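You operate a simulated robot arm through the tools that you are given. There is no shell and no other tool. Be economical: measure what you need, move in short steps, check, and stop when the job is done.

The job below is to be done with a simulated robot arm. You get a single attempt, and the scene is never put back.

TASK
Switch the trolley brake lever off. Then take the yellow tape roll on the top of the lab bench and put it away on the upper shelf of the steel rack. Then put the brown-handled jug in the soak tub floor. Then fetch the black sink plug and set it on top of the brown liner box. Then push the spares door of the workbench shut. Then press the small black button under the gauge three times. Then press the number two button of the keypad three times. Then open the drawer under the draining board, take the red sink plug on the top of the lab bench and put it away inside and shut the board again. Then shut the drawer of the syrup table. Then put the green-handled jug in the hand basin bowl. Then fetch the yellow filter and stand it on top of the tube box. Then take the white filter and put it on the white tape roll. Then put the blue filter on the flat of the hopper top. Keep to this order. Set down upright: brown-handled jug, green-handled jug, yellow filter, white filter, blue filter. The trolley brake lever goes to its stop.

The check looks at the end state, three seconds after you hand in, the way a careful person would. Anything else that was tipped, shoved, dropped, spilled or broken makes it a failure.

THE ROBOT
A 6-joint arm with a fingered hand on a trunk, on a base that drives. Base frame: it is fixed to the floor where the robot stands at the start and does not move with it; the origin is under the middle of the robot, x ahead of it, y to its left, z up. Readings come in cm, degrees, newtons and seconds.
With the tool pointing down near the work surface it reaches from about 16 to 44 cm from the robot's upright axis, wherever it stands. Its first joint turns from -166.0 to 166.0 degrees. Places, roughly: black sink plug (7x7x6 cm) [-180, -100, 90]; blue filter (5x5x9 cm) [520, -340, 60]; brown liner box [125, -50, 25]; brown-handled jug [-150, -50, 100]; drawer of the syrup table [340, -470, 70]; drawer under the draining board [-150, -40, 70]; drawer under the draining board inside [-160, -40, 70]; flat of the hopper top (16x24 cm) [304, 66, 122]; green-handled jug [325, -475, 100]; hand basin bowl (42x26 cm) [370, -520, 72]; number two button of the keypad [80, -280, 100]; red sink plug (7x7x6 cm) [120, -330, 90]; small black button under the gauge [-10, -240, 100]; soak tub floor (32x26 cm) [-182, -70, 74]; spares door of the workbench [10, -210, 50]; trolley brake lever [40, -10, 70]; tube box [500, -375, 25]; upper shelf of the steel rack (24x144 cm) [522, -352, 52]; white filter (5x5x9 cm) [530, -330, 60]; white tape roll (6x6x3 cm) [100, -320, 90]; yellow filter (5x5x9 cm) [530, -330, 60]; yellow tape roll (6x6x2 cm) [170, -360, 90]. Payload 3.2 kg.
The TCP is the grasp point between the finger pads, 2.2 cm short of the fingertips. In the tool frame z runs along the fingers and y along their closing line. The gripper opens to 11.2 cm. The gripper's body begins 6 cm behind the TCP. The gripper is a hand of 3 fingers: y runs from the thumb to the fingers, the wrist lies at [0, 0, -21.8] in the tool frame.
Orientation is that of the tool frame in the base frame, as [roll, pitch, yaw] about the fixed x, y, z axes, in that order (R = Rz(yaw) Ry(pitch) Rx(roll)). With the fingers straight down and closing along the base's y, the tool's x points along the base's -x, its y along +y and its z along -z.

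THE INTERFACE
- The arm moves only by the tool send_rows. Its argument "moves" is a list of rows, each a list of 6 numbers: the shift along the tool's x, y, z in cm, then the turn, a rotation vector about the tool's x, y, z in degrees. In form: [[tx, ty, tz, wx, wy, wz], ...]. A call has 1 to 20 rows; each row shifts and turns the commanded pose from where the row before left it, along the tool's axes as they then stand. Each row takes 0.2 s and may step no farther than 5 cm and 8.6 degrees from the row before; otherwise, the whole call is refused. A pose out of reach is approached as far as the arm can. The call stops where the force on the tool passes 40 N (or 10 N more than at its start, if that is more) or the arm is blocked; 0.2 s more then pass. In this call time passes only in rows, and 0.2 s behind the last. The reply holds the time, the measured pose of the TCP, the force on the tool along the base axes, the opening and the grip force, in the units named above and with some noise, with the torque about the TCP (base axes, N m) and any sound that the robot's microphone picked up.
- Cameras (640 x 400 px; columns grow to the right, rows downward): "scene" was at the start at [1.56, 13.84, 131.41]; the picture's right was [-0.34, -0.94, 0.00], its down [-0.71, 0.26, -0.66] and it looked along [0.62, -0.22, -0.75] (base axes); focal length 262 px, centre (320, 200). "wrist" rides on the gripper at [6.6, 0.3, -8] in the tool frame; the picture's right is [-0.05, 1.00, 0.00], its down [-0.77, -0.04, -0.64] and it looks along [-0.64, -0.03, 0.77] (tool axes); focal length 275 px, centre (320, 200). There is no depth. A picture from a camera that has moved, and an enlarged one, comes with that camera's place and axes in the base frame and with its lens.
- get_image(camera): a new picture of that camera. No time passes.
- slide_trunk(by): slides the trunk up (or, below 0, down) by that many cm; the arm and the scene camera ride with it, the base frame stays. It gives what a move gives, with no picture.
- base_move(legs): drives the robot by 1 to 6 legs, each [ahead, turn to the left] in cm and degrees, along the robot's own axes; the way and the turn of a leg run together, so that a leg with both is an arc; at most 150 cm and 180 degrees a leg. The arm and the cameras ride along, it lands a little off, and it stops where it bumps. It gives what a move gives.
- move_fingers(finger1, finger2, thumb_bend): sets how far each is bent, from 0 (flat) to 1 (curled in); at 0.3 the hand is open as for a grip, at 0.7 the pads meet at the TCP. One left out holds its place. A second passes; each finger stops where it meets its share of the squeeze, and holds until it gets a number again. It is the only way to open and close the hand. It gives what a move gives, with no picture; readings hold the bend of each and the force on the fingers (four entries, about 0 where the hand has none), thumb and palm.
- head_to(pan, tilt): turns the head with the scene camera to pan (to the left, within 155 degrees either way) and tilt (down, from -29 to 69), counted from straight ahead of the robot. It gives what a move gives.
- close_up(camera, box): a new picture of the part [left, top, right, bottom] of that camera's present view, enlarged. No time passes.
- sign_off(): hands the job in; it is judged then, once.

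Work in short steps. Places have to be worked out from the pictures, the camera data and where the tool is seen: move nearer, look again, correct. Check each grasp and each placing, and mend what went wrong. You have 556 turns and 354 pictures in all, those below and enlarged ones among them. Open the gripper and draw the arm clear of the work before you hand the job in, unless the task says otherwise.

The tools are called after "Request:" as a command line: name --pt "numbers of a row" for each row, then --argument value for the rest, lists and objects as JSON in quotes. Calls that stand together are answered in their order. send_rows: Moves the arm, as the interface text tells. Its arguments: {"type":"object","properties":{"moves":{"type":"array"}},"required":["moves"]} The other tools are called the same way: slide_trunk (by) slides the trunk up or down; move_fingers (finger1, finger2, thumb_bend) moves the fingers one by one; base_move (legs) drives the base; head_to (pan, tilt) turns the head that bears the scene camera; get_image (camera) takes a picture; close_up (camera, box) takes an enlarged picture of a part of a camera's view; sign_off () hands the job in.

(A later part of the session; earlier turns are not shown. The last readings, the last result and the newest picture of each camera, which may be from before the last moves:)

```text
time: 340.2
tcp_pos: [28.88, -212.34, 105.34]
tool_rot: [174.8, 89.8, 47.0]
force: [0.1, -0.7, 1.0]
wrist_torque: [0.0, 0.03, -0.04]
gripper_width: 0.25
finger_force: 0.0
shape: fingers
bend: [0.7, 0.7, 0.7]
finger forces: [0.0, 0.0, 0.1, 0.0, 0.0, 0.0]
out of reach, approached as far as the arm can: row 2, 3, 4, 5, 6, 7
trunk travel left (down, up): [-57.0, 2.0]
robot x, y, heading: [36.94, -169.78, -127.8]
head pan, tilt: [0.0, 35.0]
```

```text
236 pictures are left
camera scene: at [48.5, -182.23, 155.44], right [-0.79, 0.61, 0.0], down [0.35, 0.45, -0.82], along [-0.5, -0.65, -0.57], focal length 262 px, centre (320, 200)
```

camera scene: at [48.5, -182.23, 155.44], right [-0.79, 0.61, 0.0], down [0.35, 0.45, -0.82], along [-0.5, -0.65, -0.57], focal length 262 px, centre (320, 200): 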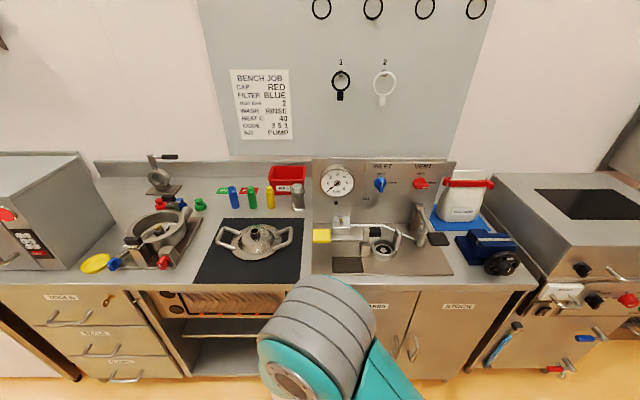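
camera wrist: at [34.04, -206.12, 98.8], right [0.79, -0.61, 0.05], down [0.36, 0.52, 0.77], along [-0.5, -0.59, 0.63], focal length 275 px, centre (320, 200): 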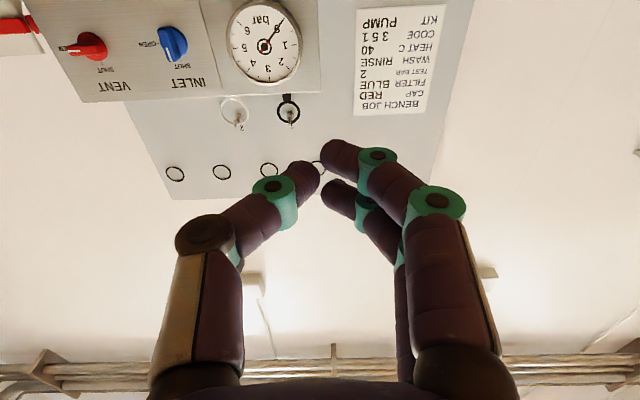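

The hand points forward, but the wrist camera now hangs below it, close to bench items. I'll tilt back to about 60°, and shape a single pressing digit by curling the fingers and leaving the thumb out.

Request:
send_rows --pt "0 0 0 0 7.5 0" --pt "0 0 0 0 7.5 0" --pt "0 0 0 0 7.5 0" --pt "0 0 0 0 7.5 0"

Request:
move_fingers --thumb_bend 0.1

Request:
move_fingers --finger1 1.0 --finger2 1.0

Request:
move_fingers --thumb_bend 0.55

Request:
get_image --camera "wrist"

```text
time: 341.2
tcp_pos: [28.73, -212.32, 105.38]
tool_rot: [-180.0, 59.8, 52.0]
force: [-1.7, 0.2, 0.4]
wrist_torque: [0.01, -0.02, 0.01]
gripper_width: 0.23
finger_force: 0.0
shape: fingers
bend: [0.7, 0.7, 0.7]
finger forces: [0.1, 0.1, 0.0, 0.0, 0.0, 0.1]
trunk travel left (down, up): [-57.0, 2.0]
robot x, y, heading: [36.99, -169.87, -127.9]
head pan, tilt: [0.0, 35.0]
```

```text
time: 342.2
tcp_pos: [28.81, -212.38, 105.59]
tool_rot: [-180.0, 59.7, 52.0]
force: [0.4, -1.0, -0.4]
wrist_torque: [-0.02, 0.02, 0.01]
gripper_width: 6.95
finger_force: 0.1
shape: fingers
bend: [0.7, 0.7, 0.1]
finger forces: [0.0, 0.1, 0.0, 0.0, 0.0, 0.0]
trunk travel left (down, up): [-57.0, 2.0]
robot x, y, heading: [36.79, -169.76, -127.7]
head pan, tilt: [0.0, 35.0]
```

```text
time: 343.2
tcp_pos: [28.76, -212.31, 105.33]
tool_rot: [-179.9, 59.8, 52.0]
force: [-0.2, 0.0, 0.1]
wrist_torque: [0.01, -0.05, 0.02]
gripper_width: 5.24
finger_force: 0.1
shape: fingers
bend: [1.0, 1.0, 0.1]
finger forces: [0.0, 0.1, 0.0, 0.0, 0.0, 0.0]
trunk travel left (down, up): [-57.0, 2.0]
robot x, y, heading: [36.92, -169.51, -127.8]
head pan, tilt: [0.0, 35.0]
```

```text
time: 344.2
tcp_pos: [28.79, -212.36, 105.33]
tool_rot: [-179.9, 59.8, 52.0]
force: [-0.9, 0.0, 0.1]
wrist_torque: [-0.01, 0.0, -0.04]
gripper_width: 3.25
finger_force: 0.0
shape: fingers
bend: [1.0, 1.0, 0.55]
finger forces: [0.1, 0.0, 0.0, 0.0, 0.1, 0.0]
trunk travel left (down, up): [-57.0, 2.0]
robot x, y, heading: [36.69, -169.75, -127.6]
head pan, tilt: [0.0, 35.0]
```

```text
235 pictures are left
camera wrist: at [35.36, -204.38, 103.78], right [0.77, -0.63, 0.04], down [0.07, 0.15, 0.99], along [-0.63, -0.76, 0.16], focal length 275 px, centre (320, 200)
```

wrist: 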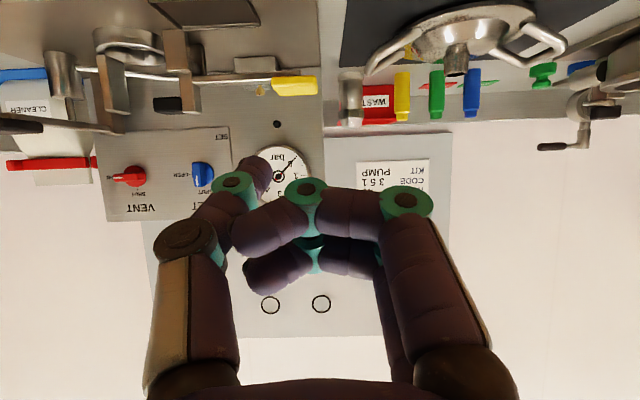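

The thumb now points forward alone. By triangulation the button is at about [-4.5,-240.8,98], and the thumb tip is 2.7 cm right and 2 cm ahead of the TCP. I'll drive forward 23 cm and look again.

Request:
base_move --legs '[[23, 0]]'

Request:
send_rows --pt "0 -3.3 0 0 0 0" --pt "0 -3.3 0 0 0 0"

Request:
get_image --camera "wrist"

Request:
get_image --camera "scene"

```text
time: 345.9
tcp_pos: [14.93, -230.57, 105.46]
tool_rot: [-179.9, 59.6, 52.1]
force: [-0.2, -0.2, -0.7]
wrist_torque: [0.02, -0.01, 0.0]
gripper_width: 3.28
finger_force: 0.0
shape: fingers
bend: [1.0, 1.0, 0.55]
finger forces: [0.1, 0.0, 0.0, 0.1, 0.0, 0.1]
trunk travel left (down, up): [-57.0, 2.0]
robot x, y, heading: [22.75, -187.81, -127.6]
head pan, tilt: [0.0, 35.0]
```

```text
time: 346.5
tcp_pos: [9.66, -228.26, 106.23]
tool_rot: [-180.0, 59.6, 52.2]
force: [0.1, 0.3, 0.6]
wrist_torque: [-0.03, -0.01, 0.0]
gripper_width: 3.26
finger_force: 0.1
shape: fingers
bend: [1.0, 1.0, 0.55]
finger forces: [0.1, 0.0, 0.0, 0.0, 0.0, 0.0]
out of reach, approached as far as the arm can: row 2
trunk travel left (down, up): [-57.0, 2.0]
robot x, y, heading: [23.22, -187.56, -127.3]
head pan, tilt: [0.0, 35.0]
```

```text
234 pictures are left
camera wrist: at [16.19, -220.28, 104.61], right [0.77, -0.63, 0.04], down [0.07, 0.15, 0.99], along [-0.63, -0.76, 0.16], focal length 275 px, centre (320, 200)
```

wrist: 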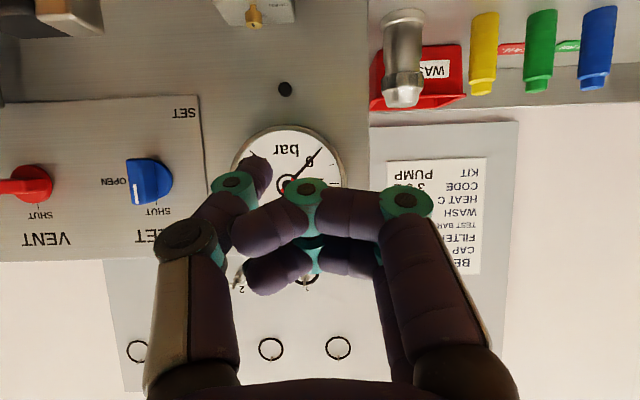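

```text
233 pictures are left
camera scene: at [34.5, -200.21, 155.44], right [-0.79, 0.61, 0.0], down [0.35, 0.45, -0.82], along [-0.5, -0.65, -0.57], focal length 262 px, centre (320, 200)
```

scene: 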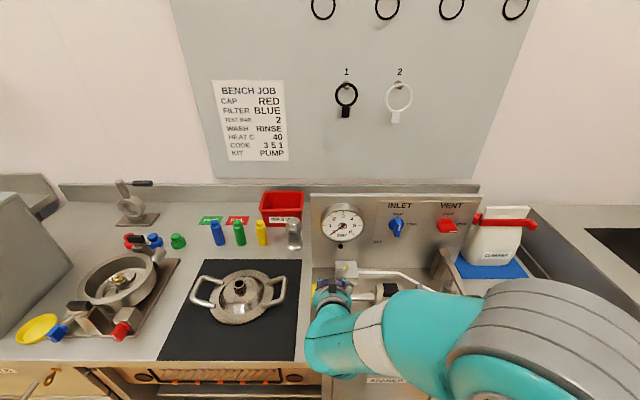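

Updated views agree: button at [-4.5,-240.8,98.3]. I'll move to a point about 4 cm short of it.

Request:
send_rows --pt "-1.2 -0.3 3.2 0 0 0" --pt "-0.3 -0.3 3.6 0 0 0" --pt "0.4 -0.3 3.7 0 0 0" --pt "0.8 -0.2 3.8 0 0 0"

Request:
get_image --camera "wrist"

Request:
close_up --camera "scene" --box '[290, 190, 410, 300]'

```text
time: 347.5
tcp_pos: [1.24, -237.7, 99.24]
tool_rot: [-179.9, 59.6, 52.3]
force: [-0.5, -0.1, 0.5]
wrist_torque: [-0.03, -0.01, 0.03]
gripper_width: 3.29
finger_force: 0.0
shape: fingers
bend: [1.0, 1.0, 0.55]
finger forces: [0.0, 0.1, 0.0, 0.0, 0.1, 0.0]
trunk travel left (down, up): [-57.0, 2.0]
robot x, y, heading: [22.88, -187.92, -127.5]
head pan, tilt: [0.0, 35.0]
```

```text
232 pictures are left
camera wrist: at [7.9, -229.7, 97.52], right [0.78, -0.63, 0.04], down [0.07, 0.15, 0.99], along [-0.63, -0.76, 0.16], focal length 275 px, centre (320, 200)
```

wrist: 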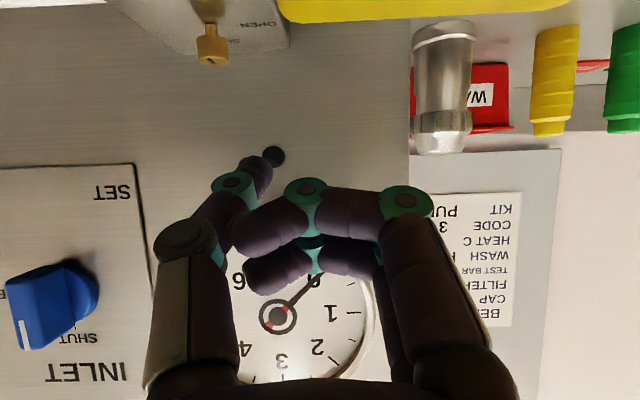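

```text
3.64 times, centred on (350, 245) of scene
camera zoom: at [34.5, -200.29, 155.44], right [-0.79, 0.61, 0.0], down [0.35, 0.45, -0.82], along [-0.5, -0.65, -0.57], focal length 952 px, centre (211, 36)
```

zoom: 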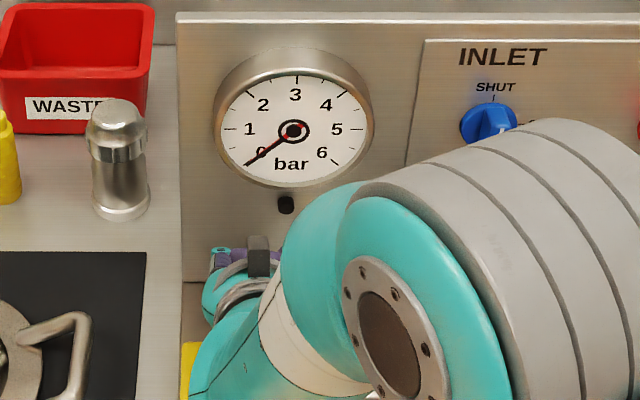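

The thumb tip is lined up with the button within a few millimetres. I'll adjust slightly and advance in small steps, watching force and sound.

Request:
send_rows --pt "0.3 -0.2 0.15 0 0 0" --pt "-0.5 0 0.87 0 0 0" --pt "-0.5 0 0.87 0 0 0" --pt "-0.25 0 0.43 0 0 0"

Request:
close_up --camera "wrist" --box '[200, 100, 340, 200]'

```text
time: 348.5
tcp_pos: [-0.34, -239.52, 98.79]
tool_rot: [-179.8, 59.6, 52.3]
force: [-0.6, -0.2, -0.3]
wrist_torque: [-0.03, 0.03, -0.02]
gripper_width: 3.29
finger_force: 0.0
shape: fingers
bend: [1.0, 1.0, 0.55]
finger forces: [0.1, 0.0, 0.1, 0.0, 0.0, 0.1]
trunk travel left (down, up): [-57.0, 2.0]
robot x, y, heading: [22.69, -187.81, -127.5]
head pan, tilt: [0.0, 35.0]
```

```text
4.00 times, centred on (270, 150) of wrist
camera zoom: at [6.28, -231.48, 97.11], right [0.78, -0.63, 0.04], down [0.07, 0.15, 0.99], along [-0.63, -0.76, 0.16], focal length 1101 px, centre (520, 400)
```

zoom: 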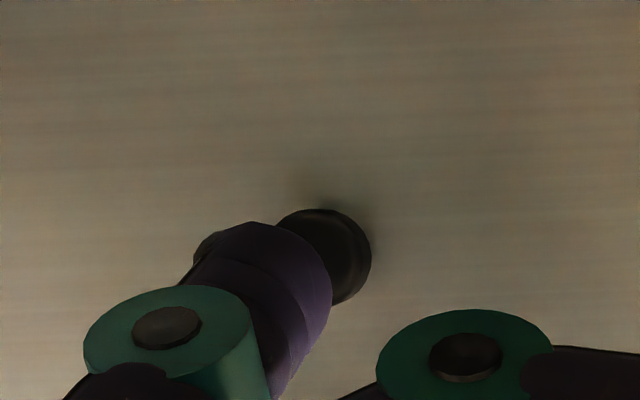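

The tip is nearly centred on the button. I'll nudge 0.3 cm left and 0.2 up, and press forward.

Request:
send_rows --pt "-0.17 0.3 -0.1 0 0 0" --pt "-0.25 0 0.43 0 0 0" --pt "-0.25 0 0.43 0 0 0"

Request:
close_up --camera "wrist" --box '[200, 100, 340, 200]'

```text
time: 349.3
tcp_pos: [-0.54, -240.25, 99.04]
tool_rot: [-179.9, 59.9, 52.4]
force: [0.0, 0.2, -0.4]
wrist_torque: [0.0, -0.02, 0.01]
gripper_width: 3.28
finger_force: 0.0
shape: fingers
bend: [1.0, 1.0, 0.55]
finger forces: [0.0, 0.0, 0.0, 0.0, 0.1, 0.0]
trunk travel left (down, up): [-57.0, 2.0]
robot x, y, heading: [22.57, -187.32, -127.6]
head pan, tilt: [0.0, 35.0]
```

```text
4.00 times, centred on (270, 150) of wrist
camera zoom: at [5.92, -232.31, 97.39], right [0.78, -0.63, 0.04], down [0.07, 0.15, 0.99], along [-0.63, -0.76, 0.16], focal length 1101 px, centre (520, 400)
```

zoom: 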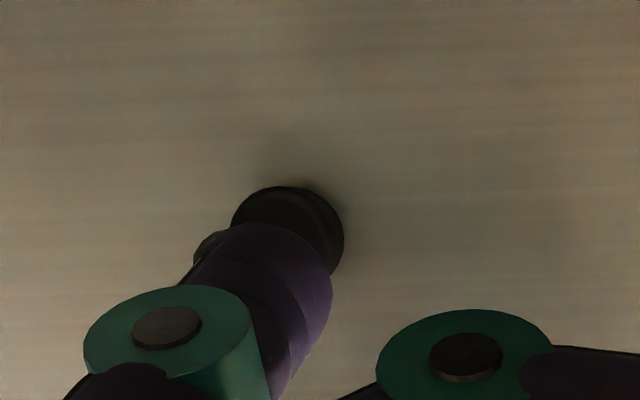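

Well aligned. I'll continue pressing in half-centimetre steps.

Request:
send_rows --pt "-0.25 0 0.43 0 0 0" --pt "-0.25 0 0.43 0 0 0"

```text
time: 349.9
tcp_pos: [-1.14, -241.21, 99.16]
tool_rot: [-179.9, 59.8, 52.3]
force: [0.3, -0.5, 0.2]
wrist_torque: [0.02, 0.02, 0.02]
gripper_width: 3.3
finger_force: 0.1
shape: fingers
bend: [1.0, 1.0, 0.55]
finger forces: [0.0, 0.1, 0.0, 0.0, 0.0, 0.0]
trunk travel left (down, up): [-57.0, 2.0]
robot x, y, heading: [23.03, -187.88, -127.4]
head pan, tilt: [0.0, 35.0]
```

Request:
send_rows --pt "-0.2 0 0.35 0 0 0" --pt "-0.2 0 0.35 0 0 0" --pt "-0.2 0 0.35 0 0 0"

Request:
close_up --camera "wrist" --box '[200, 100, 340, 200]'

```text
time: 350.7
tcp_pos: [-1.67, -241.88, 99.26]
tool_rot: [-179.9, 59.7, 52.2]
force: [9.8, 13.2, -2.3]
wrist_torque: [0.11, -0.2, -0.56]
gripper_width: 3.3
finger_force: 8.2
shape: fingers
bend: [1.0, 1.0, 0.55]
finger forces: [0.0, 0.0, 0.0, 0.0, 16.3, 0.0]
trunk travel left (down, up): [-57.0, 2.0]
robot x, y, heading: [22.95, -187.64, -127.7]
head pan, tilt: [0.0, 35.0]
heard: click
```

```text
4.00 times, centred on (270, 150) of wrist
camera zoom: at [4.8, -233.92, 97.47], right [0.78, -0.63, 0.04], down [0.07, 0.15, 0.99], along [-0.63, -0.76, 0.16], focal length 1101 px, centre (520, 400)
```

zoom: 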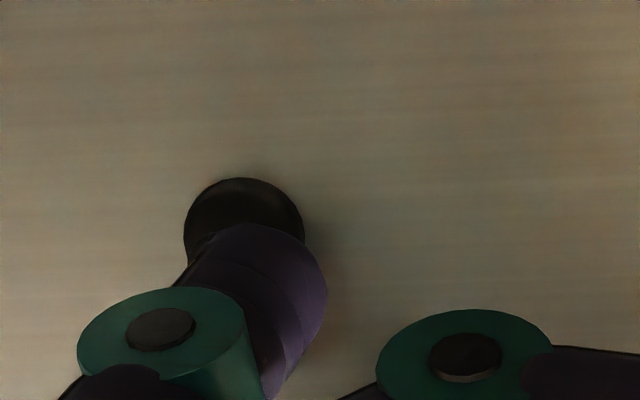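

One click heard. I'll retract 1.5 cm and press again.

Request:
send_rows --pt "0.4 -0.1 -0.65 0 0 0" --pt "0.4 -0.1 -0.65 0 0 0"

Request:
send_rows --pt "-0.4 0 0.65 0 0 0" --pt "-0.2 0 0.35 0 0 0" --pt "-0.2 0 0.3 0 0 0"

```text
time: 351.3
tcp_pos: [-1.16, -240.64, 99.06]
tool_rot: [-179.9, 59.8, 52.3]
force: [0.1, -0.3, -0.3]
wrist_torque: [0.01, -0.02, 0.01]
gripper_width: 3.26
finger_force: 0.1
shape: fingers
bend: [1.0, 1.0, 0.55]
finger forces: [0.0, 0.0, 0.1, 0.0, 0.0, 0.1]
trunk travel left (down, up): [-57.0, 2.0]
robot x, y, heading: [23.37, -187.79, -127.6]
head pan, tilt: [0.0, 35.0]
```

```text
time: 352.1
tcp_pos: [-1.89, -241.78, 98.97]
tool_rot: [-179.9, 59.8, 52.3]
force: [9.5, 12.4, -3.2]
wrist_torque: [0.1, -0.24, -0.52]
gripper_width: 3.25
finger_force: 8.2
shape: fingers
bend: [1.0, 1.0, 0.56]
finger forces: [0.0, 0.1, 0.0, 0.0, 16.3, 0.0]
trunk travel left (down, up): [-57.0, 2.0]
robot x, y, heading: [22.73, -187.65, -127.4]
head pan, tilt: [0.0, 35.0]
heard: click
```

Second click. One more time.

Request:
send_rows --pt "0.4 0 -0.65 0 0 0" --pt "0.4 0 -0.65 0 0 0"

Request:
send_rows --pt "-0.4 0 0.65 0 0 0" --pt "-0.2 0 0.35 0 0 0" --pt "-0.2 0 0.3 0 0 0"

```text
time: 352.7
tcp_pos: [-1.16, -240.73, 99.05]
tool_rot: [-179.9, 59.8, 52.3]
force: [0.0, -0.6, 0.7]
wrist_torque: [-0.01, 0.02, 0.0]
gripper_width: 3.26
finger_force: 0.0
shape: fingers
bend: [1.0, 1.0, 0.55]
finger forces: [0.0, 0.1, 0.1, 0.0, 0.0, 0.0]
trunk travel left (down, up): [-57.0, 2.0]
robot x, y, heading: [22.85, -187.55, -127.5]
head pan, tilt: [0.0, 35.0]
```

```text
time: 353.5
tcp_pos: [-2.14, -241.66, 99.12]
tool_rot: [-179.9, 59.7, 52.3]
force: [9.1, 11.8, -2.4]
wrist_torque: [0.14, -0.15, -0.45]
gripper_width: 3.26
finger_force: 7.6
shape: fingers
bend: [1.0, 1.0, 0.55]
finger forces: [0.1, 0.0, 0.0, 0.0, 15.1, 0.0]
trunk travel left (down, up): [-57.0, 2.0]
robot x, y, heading: [23.13, -187.75, -127.7]
head pan, tilt: [0.0, 35.0]
heard: click
```

Three clicks done. I'll retract and back away, then move along the bench to the keypad box.

Request:
send_rows --pt "1.5 0 -3.5 0 0 0" --pt "1.5 0 -4 0 0 0" --pt "1.0 0 -4 0 0 0"

Request:
base_move --legs '[[-28, 0], [0, 90], [68, 0], [0, -90]]'

Request:
get_image --camera "scene"

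```text
time: 354.3
tcp_pos: [5.12, -232.33, 101.48]
tool_rot: [-179.9, 59.8, 52.3]
force: [0.2, 0.1, -0.7]
wrist_torque: [-0.02, -0.05, 0.0]
gripper_width: 3.28
finger_force: 0.1
shape: fingers
bend: [1.0, 1.0, 0.55]
finger forces: [0.1, 0.0, 0.0, 0.0, 0.0, 0.0]
trunk travel left (down, up): [-57.0, 2.0]
robot x, y, heading: [22.84, -187.36, -127.6]
head pan, tilt: [0.0, 35.0]
```

```text
time: 367.3
tcp_pos: [80.32, -253.01, 101.55]
tool_rot: [-179.9, 59.8, 55.1]
force: [-0.9, -0.5, 0.5]
wrist_torque: [0.01, 0.03, 0.01]
gripper_width: 3.29
finger_force: 0.1
shape: fingers
bend: [1.0, 1.0, 0.55]
finger forces: [0.0, 0.0, 0.0, 0.1, 0.1, 0.0]
trunk travel left (down, up): [-57.0, 2.0]
robot x, y, heading: [95.98, -207.81, -124.7]
head pan, tilt: [0.0, 35.0]
```

```text
227 pictures are left
camera scene: at [108.16, -219.52, 155.44], right [-0.82, 0.57, 0.0], down [0.33, 0.47, -0.82], along [-0.47, -0.67, -0.57], focal length 262 px, centre (320, 200)
```

scene: 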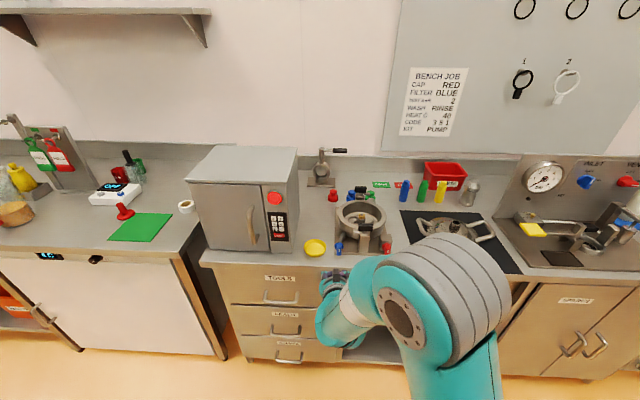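

Spares and stock doors are shut, and the keypad is on the front of the box. I'll enlarge the keypad.

Request:
close_up --camera "scene" --box '[230, 170, 330, 260]'

Request:
get_image --camera "wrist"

```text
4.44 times, centred on (280, 215) of scene
camera zoom: at [108.16, -219.52, 155.44], right [-0.82, 0.57, 0.0], down [0.33, 0.47, -0.82], along [-0.47, -0.67, -0.57], focal length 1164 px, centre (498, 133)
```

zoom: 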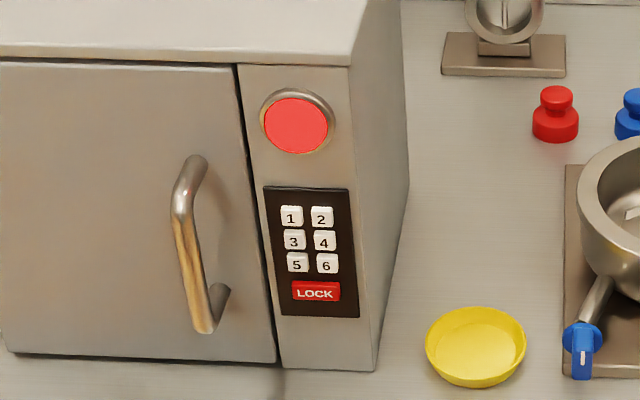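

```text
225 pictures are left
camera wrist: at [86.43, -244.78, 99.85], right [0.81, -0.59, 0.04], down [0.06, 0.15, 0.99], along [-0.59, -0.79, 0.16], focal length 275 px, centre (320, 200)
```

wrist: 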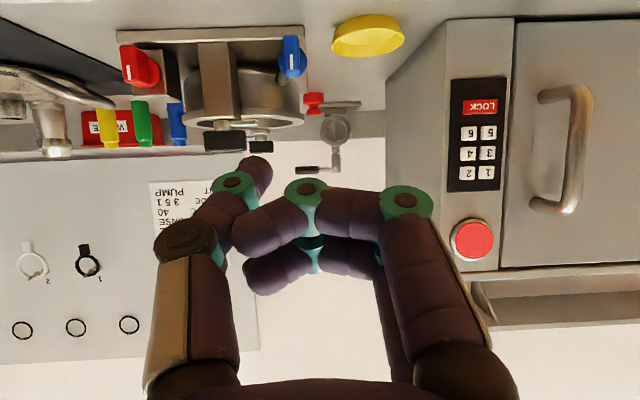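

Key 2 triangulates to [81.3,-280.1,102.6]. I'll shift the base 21 cm along the bench and approach so the thumb lines up.

Request:
base_move --legs '[[0, 90], [21, 0], [0, -92.6], [5, 0]]'

Request:
get_image --camera "wrist"

Request:
close_up --camera "scene" --box '[230, 170, 430, 330]'

```text
time: 377.2
tcp_pos: [95.78, -268.86, 101.46]
tool_rot: [-179.9, 59.7, 56.5]
force: [-0.4, -0.4, -0.5]
wrist_torque: [-0.01, 0.0, -0.01]
gripper_width: 3.3
finger_force: 0.1
shape: fingers
bend: [1.0, 1.0, 0.55]
finger forces: [0.1, 0.0, 0.0, 0.0, 0.1, 0.0]
trunk travel left (down, up): [-57.0, 2.0]
robot x, y, heading: [110.27, -222.72, -123.1]
head pan, tilt: [0.0, 35.0]
```

```text
224 pictures are left
camera wrist: at [101.76, -260.37, 99.81], right [0.82, -0.57, 0.04], down [0.06, 0.15, 0.99], along [-0.57, -0.81, 0.16], focal length 275 px, centre (320, 200)
```

wrist: 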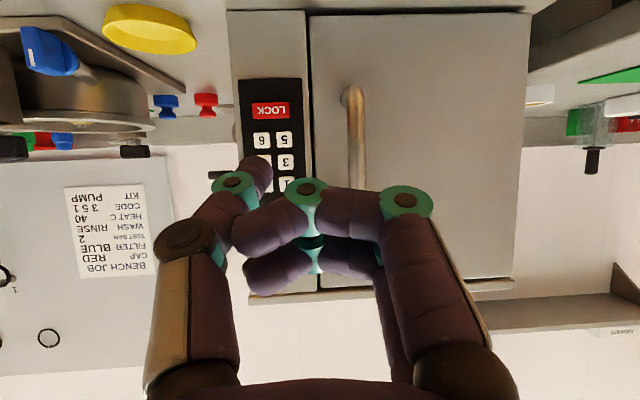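

```text
2.50 times, centred on (330, 250) of scene
camera zoom: at [122.84, -234.62, 155.44], right [-0.84, 0.55, 0.0], down [0.32, 0.48, -0.82], along [-0.45, -0.68, -0.57], focal length 655 px, centre (295, 75)
```

zoom: 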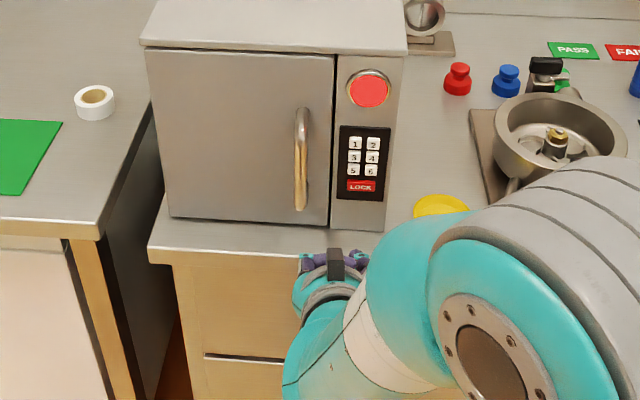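

My heading is 4° off, so I'll straighten and re-measure key 2 from the new views.

Request:
base_move --legs '[[0, -4.2]]'

Request:
get_image --camera "wrist"

Request:
close_up --camera "scene" --box '[290, 170, 410, 260]'

```text
time: 378.1
tcp_pos: [92.63, -267.57, 101.49]
tool_rot: [-180.0, 59.7, 52.4]
force: [0.1, 0.5, -0.5]
wrist_torque: [-0.02, 0.02, 0.0]
gripper_width: 3.27
finger_force: 0.1
shape: fingers
bend: [1.0, 1.0, 0.55]
finger forces: [0.0, 0.1, 0.0, 0.1, 0.1, 0.0]
trunk travel left (down, up): [-57.0, 2.0]
robot x, y, heading: [110.59, -222.55, -127.7]
head pan, tilt: [0.0, 35.0]
```

```text
222 pictures are left
camera wrist: at [99.09, -259.59, 99.84], right [0.78, -0.63, 0.04], down [0.07, 0.15, 0.99], along [-0.63, -0.76, 0.16], focal length 275 px, centre (320, 200)
```

wrist: 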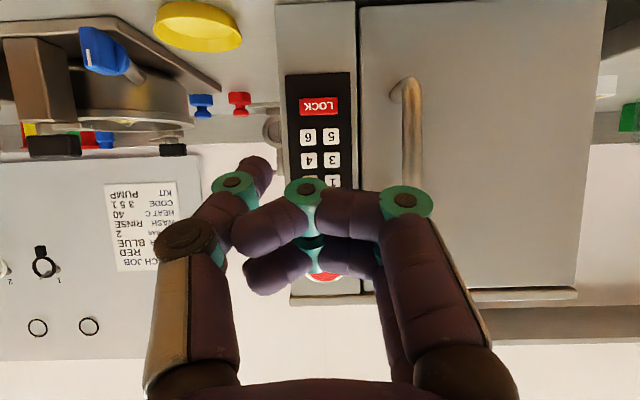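

```text
4.44 times, centred on (350, 215) of scene
camera zoom: at [122.02, -235.38, 155.44], right [-0.79, 0.61, 0.0], down [0.35, 0.46, -0.82], along [-0.5, -0.65, -0.57], focal length 1164 px, centre (187, 133)
```

zoom: 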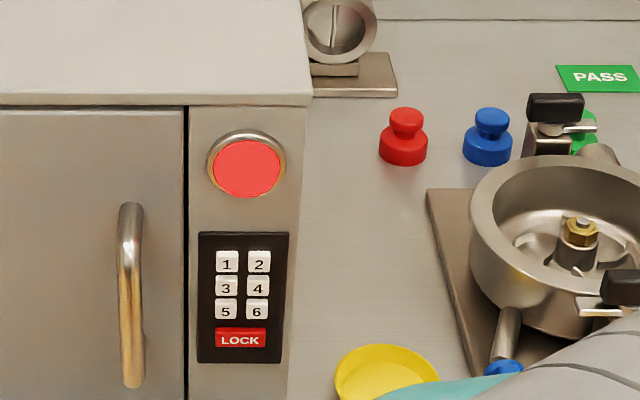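

Key 2 is confirmed at [81.3,-280.1,102.7]. I'll move to about 4 cm short of it.

Request:
send_rows --pt "-2.57 0.43 2.9 0 0 0" --pt "-2.57 0.43 2.9 0 0 0" --pt "-2.56 0.44 2.9 0 0 0"

Request:
get_image --camera "wrist"

Request:
close_up --camera "scene" --box '[290, 170, 410, 260]'

```text
time: 378.9
tcp_pos: [86.64, -277.65, 103.5]
tool_rot: [-179.9, 59.7, 52.4]
force: [-0.5, -0.1, -0.6]
wrist_torque: [-0.03, 0.02, 0.04]
gripper_width: 3.28
finger_force: 0.0
shape: fingers
bend: [1.0, 1.0, 0.55]
finger forces: [0.0, 0.1, 0.0, 0.1, 0.0, 0.0]
trunk travel left (down, up): [-57.0, 2.0]
robot x, y, heading: [110.03, -223.18, -127.6]
head pan, tilt: [0.0, 35.0]
```

```text
220 pictures are left
camera wrist: at [93.15, -269.59, 101.86], right [0.78, -0.63, 0.04], down [0.07, 0.15, 0.99], along [-0.63, -0.76, 0.16], focal length 275 px, centre (320, 200)
```

wrist: 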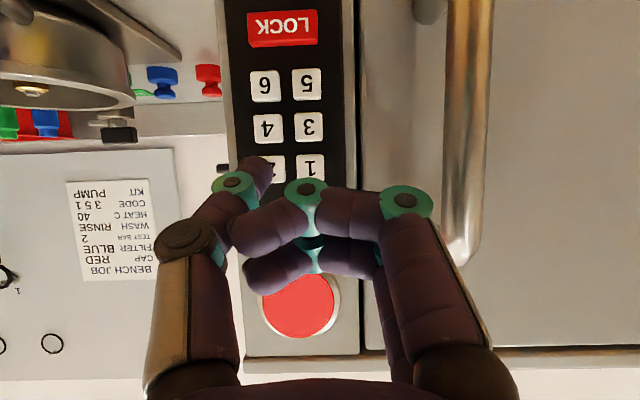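

```text
4.44 times, centred on (350, 215) of scene
camera zoom: at [122.02, -235.43, 155.44], right [-0.79, 0.61, 0.0], down [0.35, 0.46, -0.82], along [-0.5, -0.65, -0.57], focal length 1164 px, centre (187, 133)
```

zoom: 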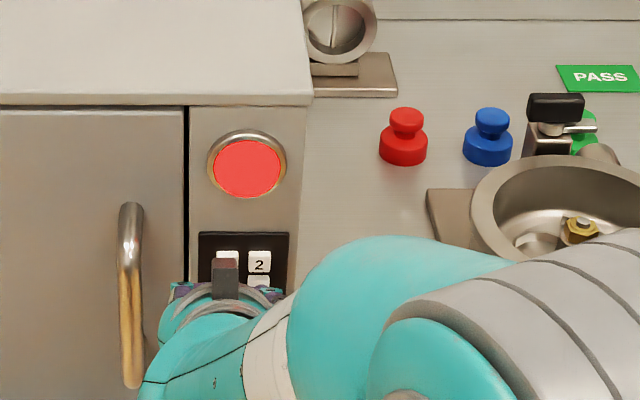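

Key 2 lies straight ahead of the tip but 0.45 cm higher. I'll raise by that and advance.

Request:
send_rows --pt "-0.39 -0.1 -0.22 0 0 0" --pt "-0.4 0 0.69 0 0 0" --pt "-0.4 0 0.69 0 0 0"

Request:
close_up --camera "wrist" --box '[200, 100, 340, 200]'

```text
time: 379.7
tcp_pos: [85.73, -278.77, 104.21]
tool_rot: [-179.9, 59.7, 52.4]
force: [-0.4, -0.2, 0.1]
wrist_torque: [0.0, 0.0, -0.02]
gripper_width: 3.28
finger_force: 0.0
shape: fingers
bend: [1.0, 1.0, 0.55]
finger forces: [0.1, 0.0, 0.1, 0.1, 0.0, 0.1]
trunk travel left (down, up): [-57.0, 2.0]
robot x, y, heading: [110.43, -222.54, -127.3]
head pan, tilt: [0.0, 35.0]
```

```text
4.00 times, centred on (270, 150) of wrist
camera zoom: at [92.23, -270.74, 102.57], right [0.78, -0.63, 0.04], down [0.07, 0.15, 0.99], along [-0.63, -0.76, 0.16], focal length 1101 px, centre (520, 400)
```

zoom: 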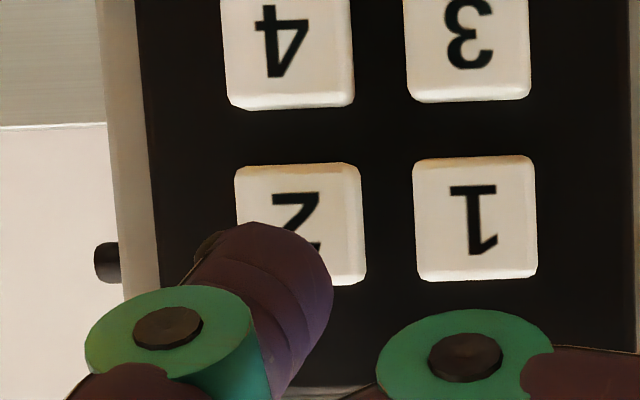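

The thumb tip covers key 2 squarely, away from keys 1 and 4. I'll press forward.

Request:
send_rows --pt "-0.25 0 0.43 0 0 0" --pt "-0.2 0 0.35 0 0 0" --pt "-0.2 0 0.35 0 0 0"

```text
time: 380.5
tcp_pos: [85.1, -279.4, 104.19]
tool_rot: [-179.8, 59.7, 52.5]
force: [10.2, 12.6, -6.0]
wrist_torque: [0.14, -0.32, -0.6]
gripper_width: 3.24
finger_force: 8.9
shape: fingers
bend: [1.0, 1.0, 0.55]
finger forces: [0.0, 0.0, 0.0, 0.1, 17.9, 0.0]
trunk travel left (down, up): [-57.0, 2.0]
robot x, y, heading: [110.24, -223.03, -127.6]
head pan, tilt: [0.0, 35.0]
heard: click
```

Click one, at 17 N. I'll check which key is under the thumb, then repeat.

Request:
close_up --camera "wrist" --box '[200, 100, 340, 200]'

Request:
send_rows --pt "0.4 0 -0.65 0 0 0" --pt "0.4 0 -0.65 0 0 0"

Request:
send_rows --pt "-0.4 0 0.65 0 0 0" --pt "-0.2 0 0.35 0 0 0" --pt "-0.2 0 0.3 0 0 0"

```text
4.00 times, centred on (270, 150) of wrist
camera zoom: at [91.56, -271.4, 102.58], right [0.78, -0.63, 0.04], down [0.07, 0.15, 0.99], along [-0.63, -0.76, 0.16], focal length 1101 px, centre (520, 400)
```

zoom: 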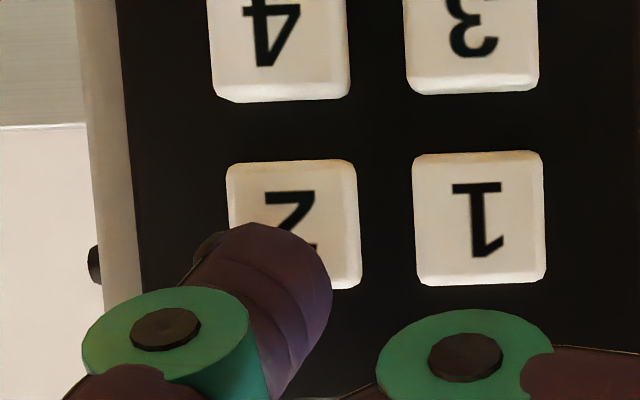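

```text
time: 381.1
tcp_pos: [85.85, -278.59, 104.29]
tool_rot: [-179.9, 59.8, 52.4]
force: [-0.3, -0.2, 0.2]
wrist_torque: [-0.01, 0.05, -0.02]
gripper_width: 3.29
finger_force: 0.1
shape: fingers
bend: [1.0, 1.0, 0.55]
finger forces: [0.0, 0.0, 0.0, 0.0, 0.0, 0.0]
trunk travel left (down, up): [-57.0, 2.0]
robot x, y, heading: [110.94, -223.21, -127.5]
head pan, tilt: [0.0, 35.0]
```

```text
time: 381.9
tcp_pos: [85.13, -279.45, 104.21]
tool_rot: [-179.9, 59.8, 52.5]
force: [9.8, 13.6, -5.6]
wrist_torque: [0.13, -0.34, -0.55]
gripper_width: 3.26
finger_force: 8.4
shape: fingers
bend: [1.0, 1.0, 0.55]
finger forces: [0.0, 0.0, 0.0, 0.1, 17.3, 0.0]
trunk travel left (down, up): [-57.0, 2.0]
robot x, y, heading: [110.47, -222.73, -127.5]
head pan, tilt: [0.0, 35.0]
heard: click
```

Second click on key 2. One last press, then retract.

Request:
send_rows --pt "0.4 0 -0.65 0 0 0" --pt "0.4 0 -0.65 0 0 0"

Request:
send_rows --pt "-0.4 0 0.65 0 0 0" --pt "-0.2 0 0.35 0 0 0" --pt "-0.2 0 0.3 0 0 0"

Request:
send_rows --pt "1.2 0 -2 0 0 0" --pt "2 0 -3 0 0 0" --pt "2 0 -3 0 0 0"

```text
time: 382.5
tcp_pos: [85.75, -278.4, 104.23]
tool_rot: [-179.9, 59.8, 52.4]
force: [-0.3, 0.6, 0.8]
wrist_torque: [0.01, 0.01, -0.01]
gripper_width: 3.28
finger_force: 0.0
shape: fingers
bend: [1.0, 1.0, 0.55]
finger forces: [0.1, 0.0, 0.0, 0.1, 0.0, 0.0]
trunk travel left (down, up): [-57.0, 2.0]
robot x, y, heading: [110.46, -222.95, -127.6]
head pan, tilt: [0.0, 35.0]
```

```text
time: 383.3
tcp_pos: [85.12, -279.33, 104.32]
tool_rot: [-179.9, 59.7, 52.4]
force: [7.7, 10.0, -2.5]
wrist_torque: [0.11, -0.18, -0.43]
gripper_width: 3.28
finger_force: 6.5
shape: fingers
bend: [1.0, 1.0, 0.55]
finger forces: [0.1, 0.0, 0.0, 0.1, 12.5, 0.0]
trunk travel left (down, up): [-57.0, 2.0]
robot x, y, heading: [110.42, -222.85, -127.5]
head pan, tilt: [0.0, 35.0]
heard: click
```

```text
time: 384.1
tcp_pos: [90.73, -272.34, 104.0]
tool_rot: [-179.9, 59.8, 52.3]
force: [-0.1, 0.3, -0.8]
wrist_torque: [-0.03, -0.01, 0.0]
gripper_width: 3.28
finger_force: 0.0
shape: fingers
bend: [1.0, 1.0, 0.55]
finger forces: [0.0, 0.0, 0.0, 0.1, 0.1, 0.0]
trunk travel left (down, up): [-57.0, 2.0]
robot x, y, heading: [110.67, -222.81, -127.3]
head pan, tilt: [0.0, 35.0]
```

Three clicks on key 2 are done. Next is the drawer under the draining board, so I'll drive back to the sink unit.

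Request:
base_move --legs '[[-6, 0], [0, -90], [150, 0], [85, 0]]'

Request:
head_to --pan 0 --tilt 40

Request:
get_image --camera "scene"

```text
time: 400.3
tcp_pos: [-109.4, -32.9, 103.92]
tool_rot: [180.0, 59.7, -44.4]
force: [0.1, -0.6, -0.2]
wrist_torque: [0.01, -0.01, -0.01]
gripper_width: 3.3
finger_force: 0.1
shape: fingers
bend: [1.0, 1.0, 0.55]
finger forces: [0.0, 0.0, 0.0, 0.1, 0.0, 0.1]
trunk travel left (down, up): [-57.0, 2.0]
robot x, y, heading: [-62.78, -58.39, 135.7]
head pan, tilt: [0.0, 35.0]
```

```text
time: 401.0
tcp_pos: [-109.39, -32.95, 103.99]
tool_rot: [180.0, 59.7, -44.3]
force: [-0.8, 0.2, -0.4]
wrist_torque: [0.02, 0.01, 0.0]
gripper_width: 3.27
finger_force: 0.1
shape: fingers
bend: [1.0, 1.0, 0.55]
finger forces: [0.0, 0.0, 0.0, 0.1, 0.0, 0.1]
trunk travel left (down, up): [-57.0, 2.0]
robot x, y, heading: [-62.47, -58.38, 135.8]
head pan, tilt: [0.0, 40.0]
```

```text
216 pictures are left
camera scene: at [-75.99, -68.42, 154.72], right [0.7, 0.72, 0.0], down [0.46, -0.45, -0.77], along [-0.55, 0.53, -0.64], focal length 262 px, centre (320, 200)
```

scene: 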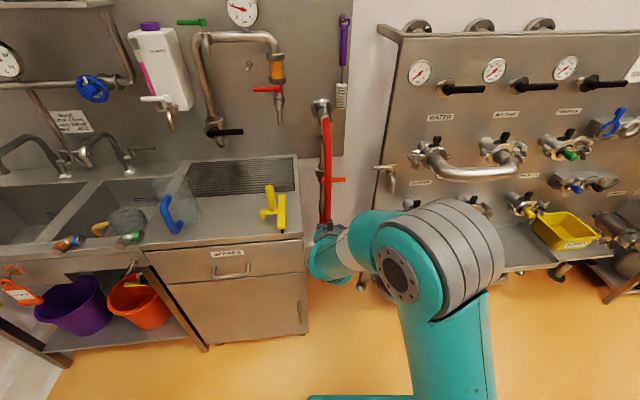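

The drawer handle is about [-137.7,-53.4,75]. I'll reposition to face it squarely, rotate the hand so it closes vertically around the bar, and lower the trunk.

Request:
base_move --legs '[[0, 76], [29, 0], [0, -69]]'

Request:
move_fingers --thumb_bend 0.1

Request:
move_fingers --finger1 0.42 --finger2 0.42 --thumb_bend 0.42

Request:
send_rows --pt "0 0 0 0 0 8.2" --pt "0 0 0 0 0 8.2" --pt "0 0 0 0 0 8.2" --pt "0 0 0 0 0 8.2" --pt "0 0 0 0 0 8.2" --pt "0 0 0 0 0 8.2" --pt "0 0 0 0 0 8.2" --pt "0 0 0 0 0 8.2" --pt "0 0 0 0 0 8.2" --pt "0 0 0 0 0 8.2" --pt "0 0 0 0 0 8"

Request:
slide_trunk --by -27

Request:
get_image --camera "scene"

Request:
get_image --camera "wrist"

```text
time: 409.1
tcp_pos: [-136.96, -53.11, 104.01]
tool_rot: [-179.9, 59.8, -37.5]
force: [0.2, 0.4, 0.0]
wrist_torque: [0.03, 0.02, -0.01]
gripper_width: 3.29
finger_force: 0.1
shape: fingers
bend: [1.0, 1.0, 0.55]
finger forces: [0.1, 0.0, 0.1, 0.0, 0.1, 0.1]
trunk travel left (down, up): [-57.0, 2.0]
robot x, y, heading: [-88.0, -73.37, 142.5]
head pan, tilt: [0.0, 40.0]
```

```text
time: 410.1
tcp_pos: [-137.01, -53.17, 103.9]
tool_rot: [-179.9, 59.8, -37.5]
force: [0.2, -0.4, 0.3]
wrist_torque: [-0.01, 0.03, -0.02]
gripper_width: 5.26
finger_force: 0.1
shape: fingers
bend: [1.0, 1.0, 0.1]
finger forces: [0.0, 0.0, 0.0, 0.1, 0.0, 0.0]
trunk travel left (down, up): [-57.0, 2.0]
robot x, y, heading: [-87.7, -72.9, 142.8]
head pan, tilt: [0.0, 40.0]
```

```text
time: 411.1
tcp_pos: [-136.97, -53.07, 104.02]
tool_rot: [-180.0, 59.8, -37.5]
force: [0.2, 0.5, -0.2]
wrist_torque: [-0.01, 0.03, -0.03]
gripper_width: 7.79
finger_force: 0.1
shape: fingers
bend: [0.42, 0.42, 0.42]
finger forces: [0.1, 0.0, 0.0, 0.0, 0.0, 0.1]
trunk travel left (down, up): [-57.0, 2.0]
robot x, y, heading: [-87.8, -72.75, 142.6]
head pan, tilt: [0.0, 40.0]
```

```text
time: 413.5
tcp_pos: [-136.79, -53.03, 103.75]
tool_rot: [120.2, 0.0, -127.6]
force: [-0.3, -1.0, 0.3]
wrist_torque: [0.01, -0.02, -0.04]
gripper_width: 7.81
finger_force: 0.1
shape: fingers
bend: [0.42, 0.42, 0.42]
finger forces: [0.0, 0.0, 0.0, 0.0, 0.0, 0.0]
trunk travel left (down, up): [-57.0, 2.0]
robot x, y, heading: [-87.5, -72.94, 142.8]
head pan, tilt: [0.0, 40.0]
```

```text
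time: 415.5
tcp_pos: [-137.05, -53.1, 83.46]
tool_rot: [118.6, -0.5, -127.7]
force: [12.5, -8.6, 33.0]
wrist_torque: [1.31, 1.87, -0.09]
gripper_width: 11.49
finger_force: 16.9
shape: fingers
bend: [0.19, 0.19, 0.42]
finger forces: [16.8, 16.8, 0.0, 0.0, 0.0, 0.1]
trunk travel left (down, up): [-35.4, 23.6]
robot x, y, heading: [-87.83, -72.59, 142.5]
head pan, tilt: [0.0, 40.0]
stopped: the force on the tool passed its limit at 45 N (the readings are from after the stop); the commanded pose is now the measured one
```

```text
215 pictures are left
camera scene: at [-98.92, -84.8, 133.12], right [0.61, 0.8, 0.0], down [0.51, -0.39, -0.77], along [-0.61, 0.47, -0.64], focal length 262 px, centre (320, 200)
```

scene: 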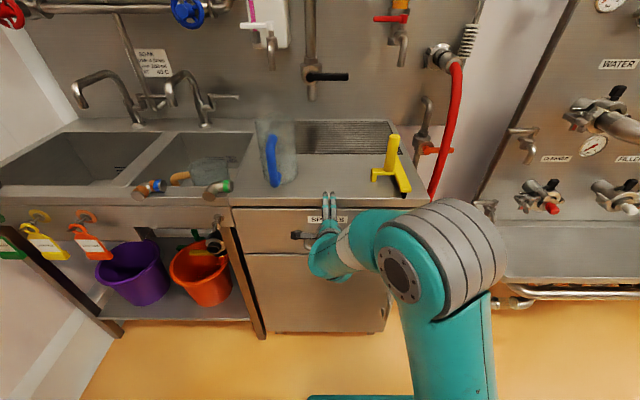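

```text
214 pictures are left
camera wrist: at [-135.47, -62.5, 87.6], right [-0.34, 0.34, 0.88], down [0.93, 0.26, 0.27], along [-0.14, 0.91, -0.4], focal length 275 px, centre (320, 200)
```

wrist: 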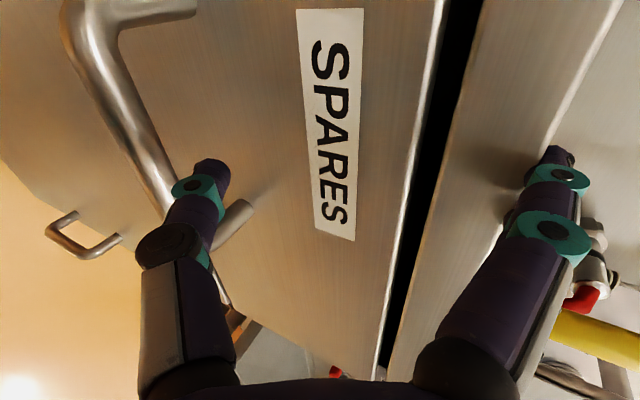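

My fingers came down on the bench edge because I was too close. I'll raise slightly, back off 10 cm, and then lower.

Request:
slide_trunk --by 3

Request:
base_move --legs '[[-10, 0]]'

Request:
slide_trunk --by -8

Request:
move_fingers --finger1 0.42 --finger2 0.42 --thumb_bend 0.42

Request:
get_image --camera "wrist"

Request:
get_image --camera "scene"

```text
time: 416.2
tcp_pos: [-136.97, -53.08, 85.93]
tool_rot: [119.4, -0.3, -127.7]
force: [5.8, -3.0, 14.4]
wrist_torque: [0.53, 0.77, -0.06]
gripper_width: 9.32
finger_force: 7.3
shape: fingers
bend: [0.34, 0.34, 0.42]
finger forces: [7.0, 7.1, 0.0, 0.0, 0.0, 0.0]
trunk travel left (down, up): [-38.4, 20.6]
robot x, y, heading: [-87.61, -72.37, 142.7]
head pan, tilt: [0.0, 40.0]
```

```text
time: 417.4
tcp_pos: [-129.25, -59.14, 85.88]
tool_rot: [119.4, -0.2, -127.7]
force: [0.3, -0.4, -0.2]
wrist_torque: [0.02, -0.01, -0.03]
gripper_width: 7.84
finger_force: 0.1
shape: fingers
bend: [0.42, 0.42, 0.42]
finger forces: [0.0, 0.1, 0.0, 0.0, 0.0, 0.0]
trunk travel left (down, up): [-38.4, 20.6]
robot x, y, heading: [-79.45, -78.76, 142.6]
head pan, tilt: [0.0, 40.0]
```

```text
time: 418.6
tcp_pos: [-129.06, -58.96, 77.88]
tool_rot: [119.4, -0.3, -127.7]
force: [0.2, 0.5, -0.4]
wrist_torque: [-0.01, 0.03, 0.01]
gripper_width: 7.84
finger_force: 0.1
shape: fingers
bend: [0.42, 0.42, 0.42]
finger forces: [0.1, 0.0, 0.0, 0.0, 0.0, 0.0]
trunk travel left (down, up): [-30.4, 28.6]
robot x, y, heading: [-79.62, -78.74, 142.7]
head pan, tilt: [0.0, 40.0]
```

```text
time: 419.6
tcp_pos: [-129.07, -58.88, 77.82]
tool_rot: [119.5, -0.3, -127.6]
force: [0.1, 0.9, -0.1]
wrist_torque: [0.01, 0.02, 0.0]
gripper_width: 7.86
finger_force: 0.1
shape: fingers
bend: [0.42, 0.42, 0.42]
finger forces: [0.0, 0.1, 0.0, 0.0, 0.0, 0.1]
trunk travel left (down, up): [-30.4, 28.6]
robot x, y, heading: [-79.62, -78.53, 142.4]
head pan, tilt: [0.0, 40.0]
```

```text
213 pictures are left
camera wrist: at [-127.67, -68.32, 82.12], right [-0.36, 0.34, 0.87], down [0.92, 0.26, 0.28], along [-0.13, 0.9, -0.41], focal length 275 px, centre (320, 200)
```

wrist: 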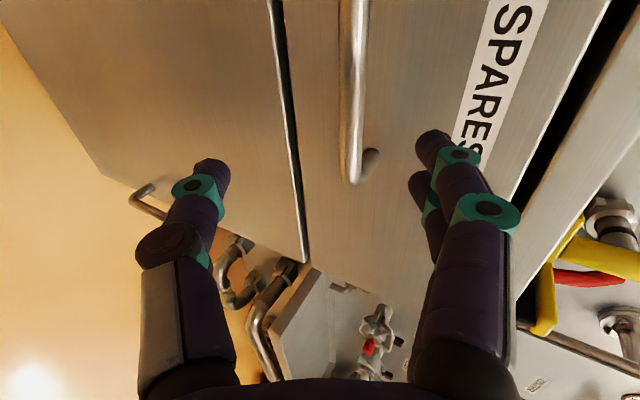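

```text
212 pictures are left
camera scene: at [-91.74, -90.88, 128.1], right [0.61, 0.79, 0.0], down [0.51, -0.39, -0.77], along [-0.61, 0.47, -0.64], focal length 262 px, centre (320, 200)
```

scene: 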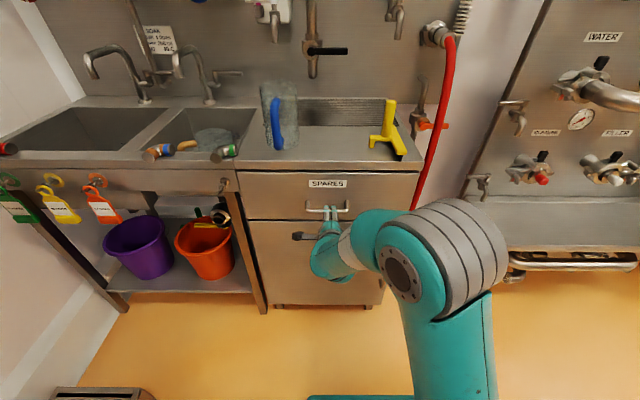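

The hand is centred on the bar, but its 30° slope would make the upper fingers hit first. I'll level the tool to horizontal before advancing.

Request:
send_rows --pt "0 0 0 -7.5 0 0" --pt "0 0 0 -7.5 0 0" --pt "0 0 0 -7.5 0 0" --pt "0 0 0 -7.5 0 0"

Request:
get_image --camera "wrist"

Request:
close_up --camera "scene" --box '[260, 160, 400, 280]'

```text
time: 420.6
tcp_pos: [-131.28, -63.84, 80.75]
tool_rot: [89.9, -0.4, -128.6]
force: [-0.8, -0.3, -0.2]
wrist_torque: [-0.01, 0.01, 0.04]
gripper_width: 7.83
finger_force: 0.1
shape: fingers
bend: [0.42, 0.42, 0.42]
finger forces: [0.0, 0.0, 0.0, 0.1, 0.0, 0.1]
out of reach, approached as far as the arm can: row 3, 4
trunk travel left (down, up): [-30.4, 28.6]
robot x, y, heading: [-79.6, -78.9, 142.6]
head pan, tilt: [0.0, 40.0]
```

```text
211 pictures are left
camera wrist: at [-129.23, -73.99, 81.09], right [0.03, 0.04, 1.0], down [0.98, 0.21, -0.04], along [-0.21, 0.98, -0.03], focal length 275 px, centre (320, 200)
```

wrist: 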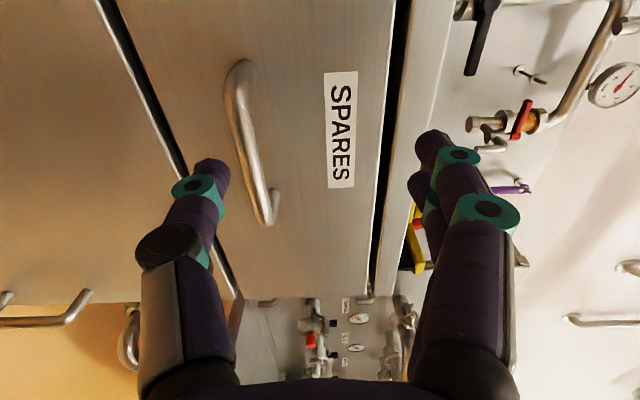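

```text
3.33 times, centred on (330, 220) of scene
camera zoom: at [-91.74, -90.88, 128.1], right [0.61, 0.79, 0.0], down [0.51, -0.39, -0.77], along [-0.61, 0.47, -0.64], focal length 873 px, centre (287, 133)
```

zoom: 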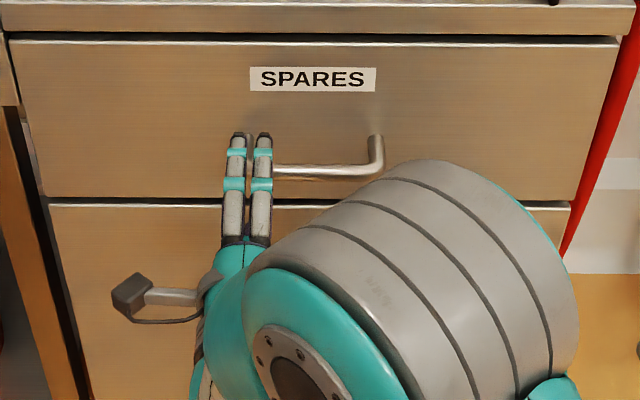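

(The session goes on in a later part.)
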